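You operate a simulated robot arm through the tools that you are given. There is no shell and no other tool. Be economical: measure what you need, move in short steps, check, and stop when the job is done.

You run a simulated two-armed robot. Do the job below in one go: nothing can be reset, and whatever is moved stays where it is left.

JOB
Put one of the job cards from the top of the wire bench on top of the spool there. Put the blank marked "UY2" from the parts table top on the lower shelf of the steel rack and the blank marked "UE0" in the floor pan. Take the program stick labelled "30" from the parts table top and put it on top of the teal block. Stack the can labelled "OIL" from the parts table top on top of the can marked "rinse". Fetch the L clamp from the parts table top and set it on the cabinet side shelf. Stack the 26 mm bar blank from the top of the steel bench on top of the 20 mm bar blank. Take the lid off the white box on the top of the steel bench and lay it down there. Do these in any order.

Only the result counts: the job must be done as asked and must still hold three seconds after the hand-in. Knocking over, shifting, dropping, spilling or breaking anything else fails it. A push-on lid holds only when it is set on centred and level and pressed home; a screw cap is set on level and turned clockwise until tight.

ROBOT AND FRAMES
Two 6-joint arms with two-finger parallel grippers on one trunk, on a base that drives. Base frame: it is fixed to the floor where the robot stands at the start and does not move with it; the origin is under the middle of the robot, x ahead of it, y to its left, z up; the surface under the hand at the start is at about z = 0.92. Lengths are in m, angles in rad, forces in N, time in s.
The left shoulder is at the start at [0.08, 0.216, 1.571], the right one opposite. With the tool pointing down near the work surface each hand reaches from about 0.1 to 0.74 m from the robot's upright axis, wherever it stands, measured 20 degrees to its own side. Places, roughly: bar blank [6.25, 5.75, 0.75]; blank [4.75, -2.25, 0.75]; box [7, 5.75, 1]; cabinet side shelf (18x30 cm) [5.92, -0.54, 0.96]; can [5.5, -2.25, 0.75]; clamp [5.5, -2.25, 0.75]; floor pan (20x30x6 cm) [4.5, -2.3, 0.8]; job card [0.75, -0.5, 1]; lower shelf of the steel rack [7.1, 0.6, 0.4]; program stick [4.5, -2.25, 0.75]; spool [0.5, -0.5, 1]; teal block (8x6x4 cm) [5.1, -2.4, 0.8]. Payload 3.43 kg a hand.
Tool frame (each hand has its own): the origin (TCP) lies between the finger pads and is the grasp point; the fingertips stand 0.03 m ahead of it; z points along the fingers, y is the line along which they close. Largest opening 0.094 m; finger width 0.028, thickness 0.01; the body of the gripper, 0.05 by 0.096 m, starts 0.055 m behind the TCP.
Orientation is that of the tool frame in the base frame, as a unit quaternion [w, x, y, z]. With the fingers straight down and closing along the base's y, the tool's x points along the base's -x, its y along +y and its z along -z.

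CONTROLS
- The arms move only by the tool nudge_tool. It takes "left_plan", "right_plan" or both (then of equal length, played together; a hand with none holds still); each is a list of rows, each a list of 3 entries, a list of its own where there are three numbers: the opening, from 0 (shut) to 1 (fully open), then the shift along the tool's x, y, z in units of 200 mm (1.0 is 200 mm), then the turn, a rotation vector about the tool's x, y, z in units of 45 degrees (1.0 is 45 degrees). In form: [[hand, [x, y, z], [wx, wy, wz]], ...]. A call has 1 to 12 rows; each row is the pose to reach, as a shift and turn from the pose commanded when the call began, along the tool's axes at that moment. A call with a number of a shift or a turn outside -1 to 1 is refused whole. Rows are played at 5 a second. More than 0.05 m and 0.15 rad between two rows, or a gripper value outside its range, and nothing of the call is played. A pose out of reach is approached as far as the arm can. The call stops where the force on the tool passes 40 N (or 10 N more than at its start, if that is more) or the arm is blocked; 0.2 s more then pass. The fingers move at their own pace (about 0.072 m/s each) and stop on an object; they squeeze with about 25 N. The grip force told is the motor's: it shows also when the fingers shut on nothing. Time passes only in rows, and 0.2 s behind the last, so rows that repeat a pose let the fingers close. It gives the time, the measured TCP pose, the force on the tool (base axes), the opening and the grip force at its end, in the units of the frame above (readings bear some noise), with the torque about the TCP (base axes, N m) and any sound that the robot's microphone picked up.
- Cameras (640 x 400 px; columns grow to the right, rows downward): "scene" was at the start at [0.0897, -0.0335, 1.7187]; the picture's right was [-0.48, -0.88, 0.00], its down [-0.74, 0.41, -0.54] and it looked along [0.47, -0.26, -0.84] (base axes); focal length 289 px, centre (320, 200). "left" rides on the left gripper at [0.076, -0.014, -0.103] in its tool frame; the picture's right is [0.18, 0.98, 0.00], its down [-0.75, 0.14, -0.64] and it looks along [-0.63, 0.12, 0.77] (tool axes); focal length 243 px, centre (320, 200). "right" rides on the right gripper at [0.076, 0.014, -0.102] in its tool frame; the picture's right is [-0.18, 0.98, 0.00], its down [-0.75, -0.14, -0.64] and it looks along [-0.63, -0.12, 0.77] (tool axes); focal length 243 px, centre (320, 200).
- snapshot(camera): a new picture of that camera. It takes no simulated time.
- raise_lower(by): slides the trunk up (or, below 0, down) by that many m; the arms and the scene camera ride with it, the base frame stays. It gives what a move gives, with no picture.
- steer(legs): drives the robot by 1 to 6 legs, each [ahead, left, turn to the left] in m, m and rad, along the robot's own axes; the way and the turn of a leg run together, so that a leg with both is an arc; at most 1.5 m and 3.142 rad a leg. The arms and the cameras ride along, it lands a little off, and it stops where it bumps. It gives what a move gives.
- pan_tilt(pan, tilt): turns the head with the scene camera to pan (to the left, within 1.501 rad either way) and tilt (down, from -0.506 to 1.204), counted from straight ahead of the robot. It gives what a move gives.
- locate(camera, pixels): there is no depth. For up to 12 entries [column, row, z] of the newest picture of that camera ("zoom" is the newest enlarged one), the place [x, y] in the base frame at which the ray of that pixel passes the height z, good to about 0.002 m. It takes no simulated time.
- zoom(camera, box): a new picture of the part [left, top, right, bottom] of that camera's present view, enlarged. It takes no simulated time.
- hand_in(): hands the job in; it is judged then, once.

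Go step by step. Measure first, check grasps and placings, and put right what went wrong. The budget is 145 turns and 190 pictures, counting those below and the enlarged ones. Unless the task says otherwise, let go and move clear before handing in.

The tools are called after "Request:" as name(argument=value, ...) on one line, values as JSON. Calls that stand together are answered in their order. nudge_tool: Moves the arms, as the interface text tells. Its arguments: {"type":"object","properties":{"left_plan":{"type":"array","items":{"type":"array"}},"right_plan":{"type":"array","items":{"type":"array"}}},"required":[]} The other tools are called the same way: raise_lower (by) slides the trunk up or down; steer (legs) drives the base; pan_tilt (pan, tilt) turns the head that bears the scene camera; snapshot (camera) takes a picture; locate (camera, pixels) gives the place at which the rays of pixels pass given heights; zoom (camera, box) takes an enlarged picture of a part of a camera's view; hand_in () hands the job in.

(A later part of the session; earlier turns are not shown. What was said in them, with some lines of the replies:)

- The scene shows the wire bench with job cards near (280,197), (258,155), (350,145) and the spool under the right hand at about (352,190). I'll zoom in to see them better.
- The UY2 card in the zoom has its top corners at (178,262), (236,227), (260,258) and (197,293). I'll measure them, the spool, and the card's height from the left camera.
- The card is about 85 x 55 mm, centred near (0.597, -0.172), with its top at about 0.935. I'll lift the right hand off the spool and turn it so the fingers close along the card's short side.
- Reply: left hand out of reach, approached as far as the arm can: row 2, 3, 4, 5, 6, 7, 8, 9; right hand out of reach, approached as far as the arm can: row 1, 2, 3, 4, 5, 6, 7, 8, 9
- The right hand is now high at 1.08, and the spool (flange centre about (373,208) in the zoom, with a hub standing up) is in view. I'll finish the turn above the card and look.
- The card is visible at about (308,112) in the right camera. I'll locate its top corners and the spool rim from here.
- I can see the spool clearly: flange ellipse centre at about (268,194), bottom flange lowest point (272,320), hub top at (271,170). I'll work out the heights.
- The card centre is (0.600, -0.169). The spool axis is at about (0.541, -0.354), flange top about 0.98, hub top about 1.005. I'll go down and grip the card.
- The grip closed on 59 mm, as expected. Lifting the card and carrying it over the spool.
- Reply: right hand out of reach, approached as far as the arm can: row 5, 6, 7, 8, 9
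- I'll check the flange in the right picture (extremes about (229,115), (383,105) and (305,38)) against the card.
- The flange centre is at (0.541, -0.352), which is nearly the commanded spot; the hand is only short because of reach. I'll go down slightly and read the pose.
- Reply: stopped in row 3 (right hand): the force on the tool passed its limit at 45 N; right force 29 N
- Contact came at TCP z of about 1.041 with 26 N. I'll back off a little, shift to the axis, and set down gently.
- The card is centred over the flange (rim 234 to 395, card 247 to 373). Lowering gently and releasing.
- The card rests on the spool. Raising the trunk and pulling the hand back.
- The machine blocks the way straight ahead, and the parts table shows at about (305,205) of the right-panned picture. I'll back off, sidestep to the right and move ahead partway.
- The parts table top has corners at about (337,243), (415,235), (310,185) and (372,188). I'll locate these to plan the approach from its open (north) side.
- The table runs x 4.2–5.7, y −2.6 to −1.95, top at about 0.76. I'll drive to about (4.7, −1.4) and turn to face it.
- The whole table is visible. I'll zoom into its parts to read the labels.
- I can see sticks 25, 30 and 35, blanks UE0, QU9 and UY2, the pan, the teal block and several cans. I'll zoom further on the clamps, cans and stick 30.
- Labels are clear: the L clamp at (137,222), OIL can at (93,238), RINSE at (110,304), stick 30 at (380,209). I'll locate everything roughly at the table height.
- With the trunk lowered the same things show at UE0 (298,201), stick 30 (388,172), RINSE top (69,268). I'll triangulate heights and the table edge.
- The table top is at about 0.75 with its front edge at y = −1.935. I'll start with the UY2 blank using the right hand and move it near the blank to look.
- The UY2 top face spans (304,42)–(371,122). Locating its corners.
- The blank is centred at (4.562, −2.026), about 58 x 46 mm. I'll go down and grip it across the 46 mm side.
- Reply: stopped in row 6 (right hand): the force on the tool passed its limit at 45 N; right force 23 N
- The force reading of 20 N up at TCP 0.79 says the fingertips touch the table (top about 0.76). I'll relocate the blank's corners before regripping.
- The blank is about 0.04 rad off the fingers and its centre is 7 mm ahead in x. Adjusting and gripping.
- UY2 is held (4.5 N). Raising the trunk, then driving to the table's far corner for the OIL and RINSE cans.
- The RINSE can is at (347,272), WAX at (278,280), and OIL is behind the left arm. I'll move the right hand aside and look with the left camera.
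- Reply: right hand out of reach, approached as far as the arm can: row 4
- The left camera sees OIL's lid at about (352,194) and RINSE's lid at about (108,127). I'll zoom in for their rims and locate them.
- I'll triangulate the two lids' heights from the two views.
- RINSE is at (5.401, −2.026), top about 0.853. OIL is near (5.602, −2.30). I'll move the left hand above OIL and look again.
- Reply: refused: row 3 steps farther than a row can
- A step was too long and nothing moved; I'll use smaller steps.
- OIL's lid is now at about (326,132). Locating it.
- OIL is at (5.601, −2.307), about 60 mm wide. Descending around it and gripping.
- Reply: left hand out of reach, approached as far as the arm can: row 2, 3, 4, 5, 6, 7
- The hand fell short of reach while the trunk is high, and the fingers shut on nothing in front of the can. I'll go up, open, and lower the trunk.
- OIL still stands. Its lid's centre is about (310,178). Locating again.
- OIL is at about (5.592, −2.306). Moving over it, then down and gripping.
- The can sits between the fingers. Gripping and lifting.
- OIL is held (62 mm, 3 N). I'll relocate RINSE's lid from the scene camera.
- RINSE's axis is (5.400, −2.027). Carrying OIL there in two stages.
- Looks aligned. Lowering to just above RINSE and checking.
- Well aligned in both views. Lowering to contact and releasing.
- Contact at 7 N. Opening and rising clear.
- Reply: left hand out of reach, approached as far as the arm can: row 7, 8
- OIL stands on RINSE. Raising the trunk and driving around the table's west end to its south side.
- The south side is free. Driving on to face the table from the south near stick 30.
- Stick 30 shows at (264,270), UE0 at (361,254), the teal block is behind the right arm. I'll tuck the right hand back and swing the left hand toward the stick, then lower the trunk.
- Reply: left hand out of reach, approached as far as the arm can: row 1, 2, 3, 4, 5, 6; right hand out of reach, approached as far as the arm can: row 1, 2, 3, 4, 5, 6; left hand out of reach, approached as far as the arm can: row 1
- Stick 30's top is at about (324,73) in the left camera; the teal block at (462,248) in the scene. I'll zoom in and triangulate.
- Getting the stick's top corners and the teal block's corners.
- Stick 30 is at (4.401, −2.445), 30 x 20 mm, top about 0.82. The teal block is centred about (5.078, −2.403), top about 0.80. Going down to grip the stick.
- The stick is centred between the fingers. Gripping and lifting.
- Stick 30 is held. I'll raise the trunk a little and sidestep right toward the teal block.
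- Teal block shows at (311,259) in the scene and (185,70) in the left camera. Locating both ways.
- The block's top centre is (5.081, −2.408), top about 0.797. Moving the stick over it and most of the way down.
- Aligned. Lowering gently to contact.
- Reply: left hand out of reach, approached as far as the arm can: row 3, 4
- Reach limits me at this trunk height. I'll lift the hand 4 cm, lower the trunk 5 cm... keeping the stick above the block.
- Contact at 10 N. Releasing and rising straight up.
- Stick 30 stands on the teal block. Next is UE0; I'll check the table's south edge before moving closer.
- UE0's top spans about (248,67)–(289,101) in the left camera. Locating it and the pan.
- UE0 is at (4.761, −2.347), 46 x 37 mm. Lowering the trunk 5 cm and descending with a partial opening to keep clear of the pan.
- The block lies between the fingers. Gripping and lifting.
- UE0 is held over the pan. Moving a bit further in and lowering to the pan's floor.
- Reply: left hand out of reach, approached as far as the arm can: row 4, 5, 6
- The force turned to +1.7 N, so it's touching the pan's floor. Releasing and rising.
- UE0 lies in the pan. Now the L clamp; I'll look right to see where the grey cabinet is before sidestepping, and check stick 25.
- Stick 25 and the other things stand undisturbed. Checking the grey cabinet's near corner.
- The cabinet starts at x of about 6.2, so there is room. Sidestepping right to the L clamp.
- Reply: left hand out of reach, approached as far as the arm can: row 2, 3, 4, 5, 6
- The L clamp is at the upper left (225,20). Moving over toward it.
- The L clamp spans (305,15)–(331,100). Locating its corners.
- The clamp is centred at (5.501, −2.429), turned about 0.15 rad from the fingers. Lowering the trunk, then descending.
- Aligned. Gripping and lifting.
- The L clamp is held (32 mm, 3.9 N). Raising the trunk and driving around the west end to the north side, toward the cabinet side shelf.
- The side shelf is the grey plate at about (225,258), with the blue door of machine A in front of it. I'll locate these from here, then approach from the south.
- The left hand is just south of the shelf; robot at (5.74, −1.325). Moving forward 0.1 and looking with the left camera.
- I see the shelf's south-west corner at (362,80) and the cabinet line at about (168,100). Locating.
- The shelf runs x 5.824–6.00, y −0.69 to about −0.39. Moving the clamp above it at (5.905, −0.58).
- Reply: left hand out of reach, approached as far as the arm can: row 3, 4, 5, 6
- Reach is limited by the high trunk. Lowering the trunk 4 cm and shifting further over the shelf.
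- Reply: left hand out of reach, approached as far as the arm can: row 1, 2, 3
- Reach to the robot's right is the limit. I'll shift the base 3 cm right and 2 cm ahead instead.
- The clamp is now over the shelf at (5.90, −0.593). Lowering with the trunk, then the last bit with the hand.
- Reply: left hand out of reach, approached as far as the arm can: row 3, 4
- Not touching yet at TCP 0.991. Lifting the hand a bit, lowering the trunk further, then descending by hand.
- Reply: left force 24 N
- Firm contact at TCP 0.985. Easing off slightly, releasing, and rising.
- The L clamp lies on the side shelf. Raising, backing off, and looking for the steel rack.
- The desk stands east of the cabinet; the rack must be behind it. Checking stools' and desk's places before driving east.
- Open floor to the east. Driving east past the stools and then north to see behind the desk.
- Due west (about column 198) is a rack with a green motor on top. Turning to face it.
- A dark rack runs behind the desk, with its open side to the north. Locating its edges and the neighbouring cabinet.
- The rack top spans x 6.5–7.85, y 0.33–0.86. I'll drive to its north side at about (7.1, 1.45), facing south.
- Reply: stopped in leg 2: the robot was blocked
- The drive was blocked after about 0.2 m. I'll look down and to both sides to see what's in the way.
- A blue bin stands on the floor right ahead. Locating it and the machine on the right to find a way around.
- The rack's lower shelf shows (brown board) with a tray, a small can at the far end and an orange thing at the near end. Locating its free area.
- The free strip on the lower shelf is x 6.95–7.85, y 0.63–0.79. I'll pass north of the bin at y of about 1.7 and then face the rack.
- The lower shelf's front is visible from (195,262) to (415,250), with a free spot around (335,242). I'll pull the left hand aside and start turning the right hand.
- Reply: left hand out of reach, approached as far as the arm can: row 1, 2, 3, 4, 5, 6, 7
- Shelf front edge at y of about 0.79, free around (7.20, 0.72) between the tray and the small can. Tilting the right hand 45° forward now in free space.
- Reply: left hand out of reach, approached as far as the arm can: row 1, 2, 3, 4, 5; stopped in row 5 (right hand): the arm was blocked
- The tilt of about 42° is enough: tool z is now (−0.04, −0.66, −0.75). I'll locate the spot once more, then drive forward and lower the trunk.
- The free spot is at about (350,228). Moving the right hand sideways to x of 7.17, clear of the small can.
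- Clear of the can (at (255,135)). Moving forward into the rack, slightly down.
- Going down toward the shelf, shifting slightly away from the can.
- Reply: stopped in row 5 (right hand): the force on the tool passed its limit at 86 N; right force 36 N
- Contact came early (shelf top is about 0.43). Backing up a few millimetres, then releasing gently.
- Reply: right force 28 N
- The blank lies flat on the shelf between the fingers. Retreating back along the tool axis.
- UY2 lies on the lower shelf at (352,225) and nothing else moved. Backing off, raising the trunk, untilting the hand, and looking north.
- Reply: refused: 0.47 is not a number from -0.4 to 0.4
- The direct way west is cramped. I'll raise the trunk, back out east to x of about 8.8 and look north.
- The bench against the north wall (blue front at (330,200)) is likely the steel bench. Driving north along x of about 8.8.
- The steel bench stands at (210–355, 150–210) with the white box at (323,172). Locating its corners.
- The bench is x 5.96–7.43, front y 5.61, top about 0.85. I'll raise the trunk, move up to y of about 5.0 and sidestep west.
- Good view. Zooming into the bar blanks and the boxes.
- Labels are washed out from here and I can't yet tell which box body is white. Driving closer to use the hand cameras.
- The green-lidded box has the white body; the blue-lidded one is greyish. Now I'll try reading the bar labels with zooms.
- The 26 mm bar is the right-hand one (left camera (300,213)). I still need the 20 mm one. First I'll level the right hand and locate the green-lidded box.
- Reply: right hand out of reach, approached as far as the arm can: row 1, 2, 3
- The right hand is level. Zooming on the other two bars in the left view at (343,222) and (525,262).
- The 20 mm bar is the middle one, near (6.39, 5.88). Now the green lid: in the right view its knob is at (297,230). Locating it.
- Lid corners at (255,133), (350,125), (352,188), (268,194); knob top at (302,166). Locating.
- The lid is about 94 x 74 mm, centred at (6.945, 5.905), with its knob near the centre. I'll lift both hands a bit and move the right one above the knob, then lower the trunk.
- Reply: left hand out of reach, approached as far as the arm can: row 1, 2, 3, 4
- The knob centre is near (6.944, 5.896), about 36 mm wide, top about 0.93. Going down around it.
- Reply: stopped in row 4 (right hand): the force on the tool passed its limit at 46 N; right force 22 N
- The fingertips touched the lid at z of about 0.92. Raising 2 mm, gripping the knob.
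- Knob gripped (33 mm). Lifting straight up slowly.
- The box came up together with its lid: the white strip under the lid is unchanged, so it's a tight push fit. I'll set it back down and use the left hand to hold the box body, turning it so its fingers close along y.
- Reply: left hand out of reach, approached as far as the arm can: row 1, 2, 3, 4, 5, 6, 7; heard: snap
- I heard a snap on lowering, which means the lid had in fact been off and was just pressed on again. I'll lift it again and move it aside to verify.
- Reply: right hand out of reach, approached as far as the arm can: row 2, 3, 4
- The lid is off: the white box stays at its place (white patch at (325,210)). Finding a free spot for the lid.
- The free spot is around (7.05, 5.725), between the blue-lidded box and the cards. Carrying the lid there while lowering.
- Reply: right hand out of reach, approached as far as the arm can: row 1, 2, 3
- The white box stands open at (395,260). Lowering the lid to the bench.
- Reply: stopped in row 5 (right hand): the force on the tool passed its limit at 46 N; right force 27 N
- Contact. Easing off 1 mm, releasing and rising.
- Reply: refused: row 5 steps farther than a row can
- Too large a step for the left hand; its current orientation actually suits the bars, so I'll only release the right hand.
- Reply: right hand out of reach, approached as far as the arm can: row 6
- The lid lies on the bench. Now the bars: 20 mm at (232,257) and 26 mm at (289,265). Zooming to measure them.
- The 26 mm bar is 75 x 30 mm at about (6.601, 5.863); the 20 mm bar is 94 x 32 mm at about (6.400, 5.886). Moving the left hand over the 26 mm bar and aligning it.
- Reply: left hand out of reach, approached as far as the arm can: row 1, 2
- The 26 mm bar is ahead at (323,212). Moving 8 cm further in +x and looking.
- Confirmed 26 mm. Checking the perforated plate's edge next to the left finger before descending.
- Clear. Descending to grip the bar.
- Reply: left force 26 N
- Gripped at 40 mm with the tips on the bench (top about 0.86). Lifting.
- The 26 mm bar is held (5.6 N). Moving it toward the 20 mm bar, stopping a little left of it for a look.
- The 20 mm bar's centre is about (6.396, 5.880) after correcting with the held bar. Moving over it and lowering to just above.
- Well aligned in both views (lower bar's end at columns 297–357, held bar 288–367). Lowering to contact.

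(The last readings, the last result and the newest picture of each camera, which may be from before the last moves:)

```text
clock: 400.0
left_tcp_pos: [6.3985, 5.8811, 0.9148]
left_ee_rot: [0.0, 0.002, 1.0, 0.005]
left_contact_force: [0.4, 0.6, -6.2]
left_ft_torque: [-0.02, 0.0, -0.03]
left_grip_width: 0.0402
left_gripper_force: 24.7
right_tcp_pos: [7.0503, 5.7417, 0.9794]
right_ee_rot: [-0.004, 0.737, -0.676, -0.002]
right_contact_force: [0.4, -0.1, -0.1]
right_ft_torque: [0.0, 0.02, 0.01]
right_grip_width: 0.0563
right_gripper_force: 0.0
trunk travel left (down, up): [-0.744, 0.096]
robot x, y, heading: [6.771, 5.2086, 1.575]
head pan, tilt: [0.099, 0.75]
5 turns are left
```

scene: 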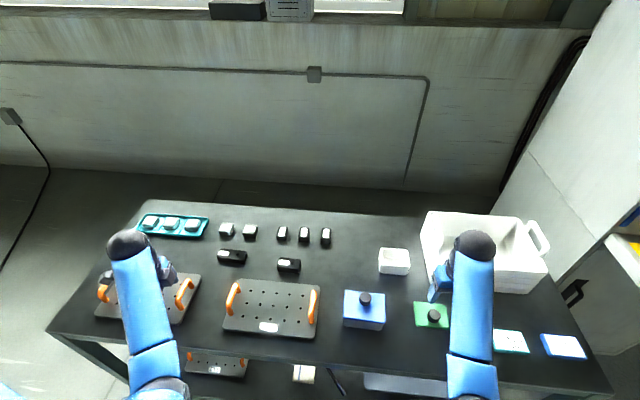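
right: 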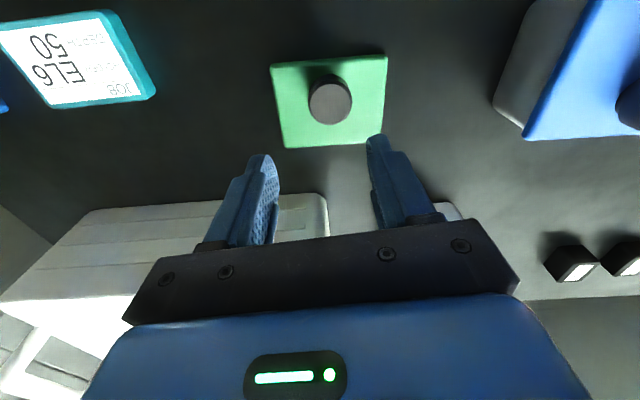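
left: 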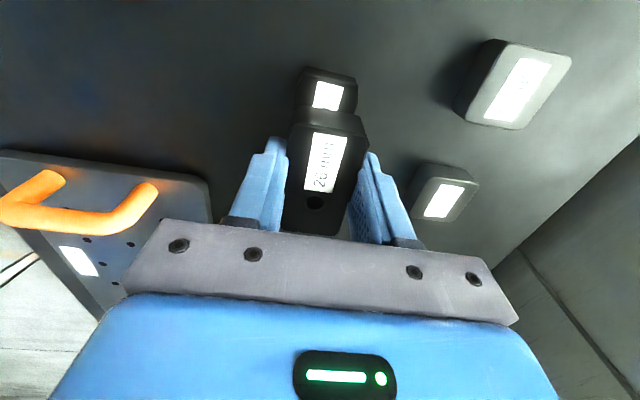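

Not touching yet, and few turns remain. Continuing down in small steps until contact, then easing off, releasing, and rising.

Request:
nudge_tool(left_plan=[[0, [0, 0, 0.01], [0, 0, 0]], [0, [0, 0, 0.02], [0, 0, 0]], [0, [0, 0, 0.03], [0, 0, 0]], [0, [0, 0, 0.038], [0, 0, 0]], [0, [0, 0, 0.046], [0, 0, 0]], [0, [0, 0, 0.054], [0, 0, 0]]])

Request:
snapshot(camera="left")

Request:
zoom(camera="scene", box=[190, 220, 310, 295])

```text
clock: 401.4
left_tcp_pos: [6.3971, 5.8822, 0.9116]
left_ee_rot: [-0.003, 0.002, 1.0, 0.011]
left_contact_force: [-5.5, 5.2, 34.0]
left_ft_torque: [-0.62, -0.9, 0.02]
left_grip_width: 0.04
left_gripper_force: 25.0
right_tcp_pos: [7.0506, 5.7374, 0.9813]
right_ee_rot: [-0.005, 0.736, -0.677, -0.005]
right_contact_force: [-0.1, 0.9, 0.7]
right_ft_torque: [0.01, 0.03, -0.03]
right_grip_width: 0.0564
right_gripper_force: 0.0
trunk travel left (down, up): [-0.744, 0.096]
robot x, y, heading: [6.769, 5.2127, 1.573]
head pan, tilt: [0.099, 0.75]
```

```text
27 pictures are left
```

left: 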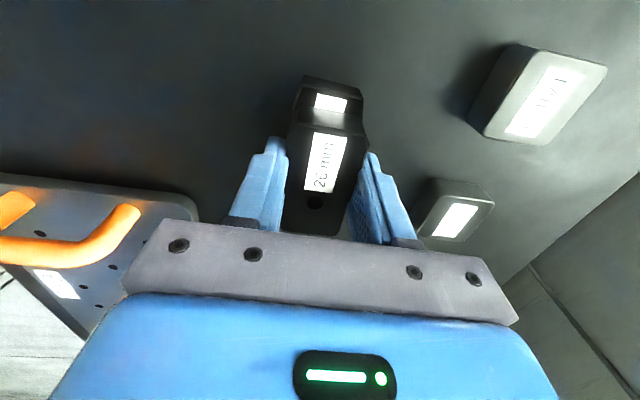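

```text
5.33 times, centred on (250, 258) of scene
4 turns are left
```

zoom: 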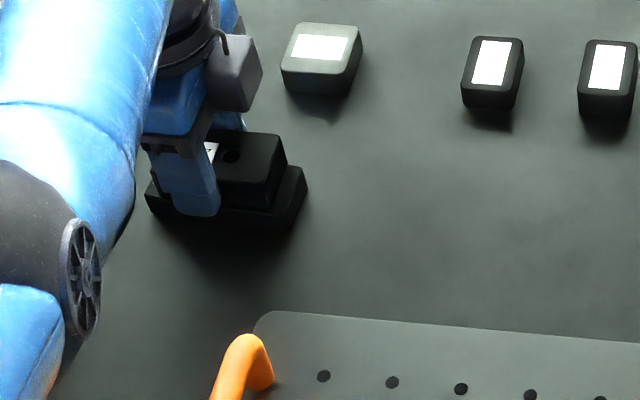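

The bar sits on the 20 mm bar with 34 N. Easing off, releasing, and rising clear.

Request:
nudge_tool(left_plan=[[0, [0, 0, -0.03], [0, 0, 0]], [0.45, [0, 0, -0.035], [0, 0, 0]], [0.6, [0, 0, -0.035], [0, 0, 0]], [0.65, [0, 0, -0.035], [0, 0, 0]], [0.65, [0, 0, -0.15], [0, 0, 0]], [0.65, [0, 0, -0.3], [0, 0, 0]], [0.65, [0, 0, -0.45], [0, 0, 0]], [0.65, [0, 0, -0.55], [0, 0, 0]]])

Request:
snapshot(camera="left")

Request:
zoom(camera="scene", box=[190, 200, 470, 340])

```text
clock: 403.2
left_tcp_pos: [6.3952, 5.8798, 1.0163]
left_ee_rot: [-0.001, 0.001, 1.0, 0.006]
left_contact_force: [-0.2, 0.6, 0.1]
left_ft_torque: [0.01, 0.02, 0.01]
left_grip_width: 0.0613
left_gripper_force: 0.0
right_tcp_pos: [7.0503, 5.7405, 0.9792]
right_ee_rot: [-0.005, 0.737, -0.676, -0.004]
right_contact_force: [0.7, 0.5, -1.0]
right_ft_torque: [-0.01, 0.0, -0.01]
right_grip_width: 0.0564
right_gripper_force: 0.1
trunk travel left (down, up): [-0.744, 0.096]
robot x, y, heading: [6.7704, 5.2068, 1.578]
head pan, tilt: [0.099, 0.75]
```

```text
25 pictures are left
```

left: 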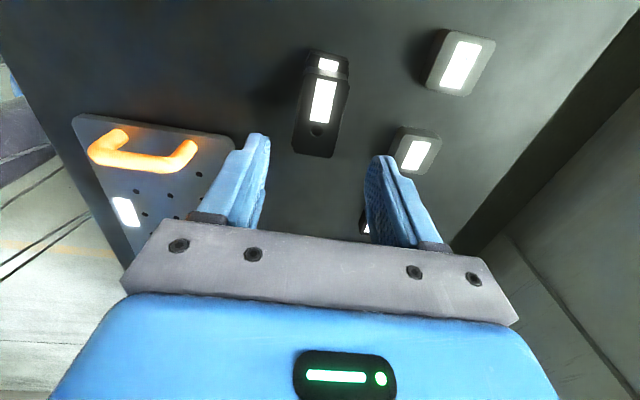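

```text
2.29 times, centred on (330, 270) of scene
3 turns are left
```

zoom: 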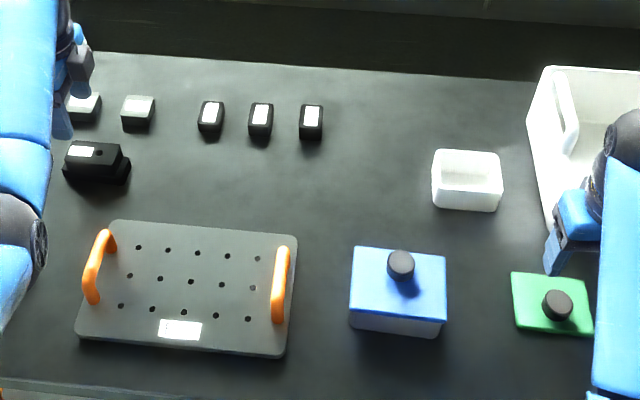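

The 26 mm bar sits on the 20 mm bar, at (95,160) in the zoom. The white box is open, its lid lies on the bench, and both hands are clear, so I'm handing in.

Request:
hand_in()

```text
The job is handed in.
```

I finished all seven parts of the job and handed it in; the result of the judging hasn't come back.

The last pictures of each place showed these results:
- **Wire bench:** the job card marked UY2 rests on the spool.
- **Blanks:** UY2 is on the lower shelf of the steel rack and UE0 is in the floor pan.
- **Program stick 30:** it stands on the teal block.
- **Cans:** OIL is stacked on RINSE.
- **L clamp:** it is on the cabinet side shelf.
- **Bar blanks:** the 26 mm bar sits on the 20 mm bar.
- **White box:** its lid is off and lies on the steel bench.

Three contacts could count against it:
- **Blue floor bin:** the base was blocked there once. I saw no sign the bin moved, but I had no earlier picture of it to compare.
- **Steel rack shelf:** placing UY2 pressed on the shelf with a spike of 86 N. Nothing else on the rack had moved in the pictures.
- **White box lid:** it snapped back on once before I lifted it off again.
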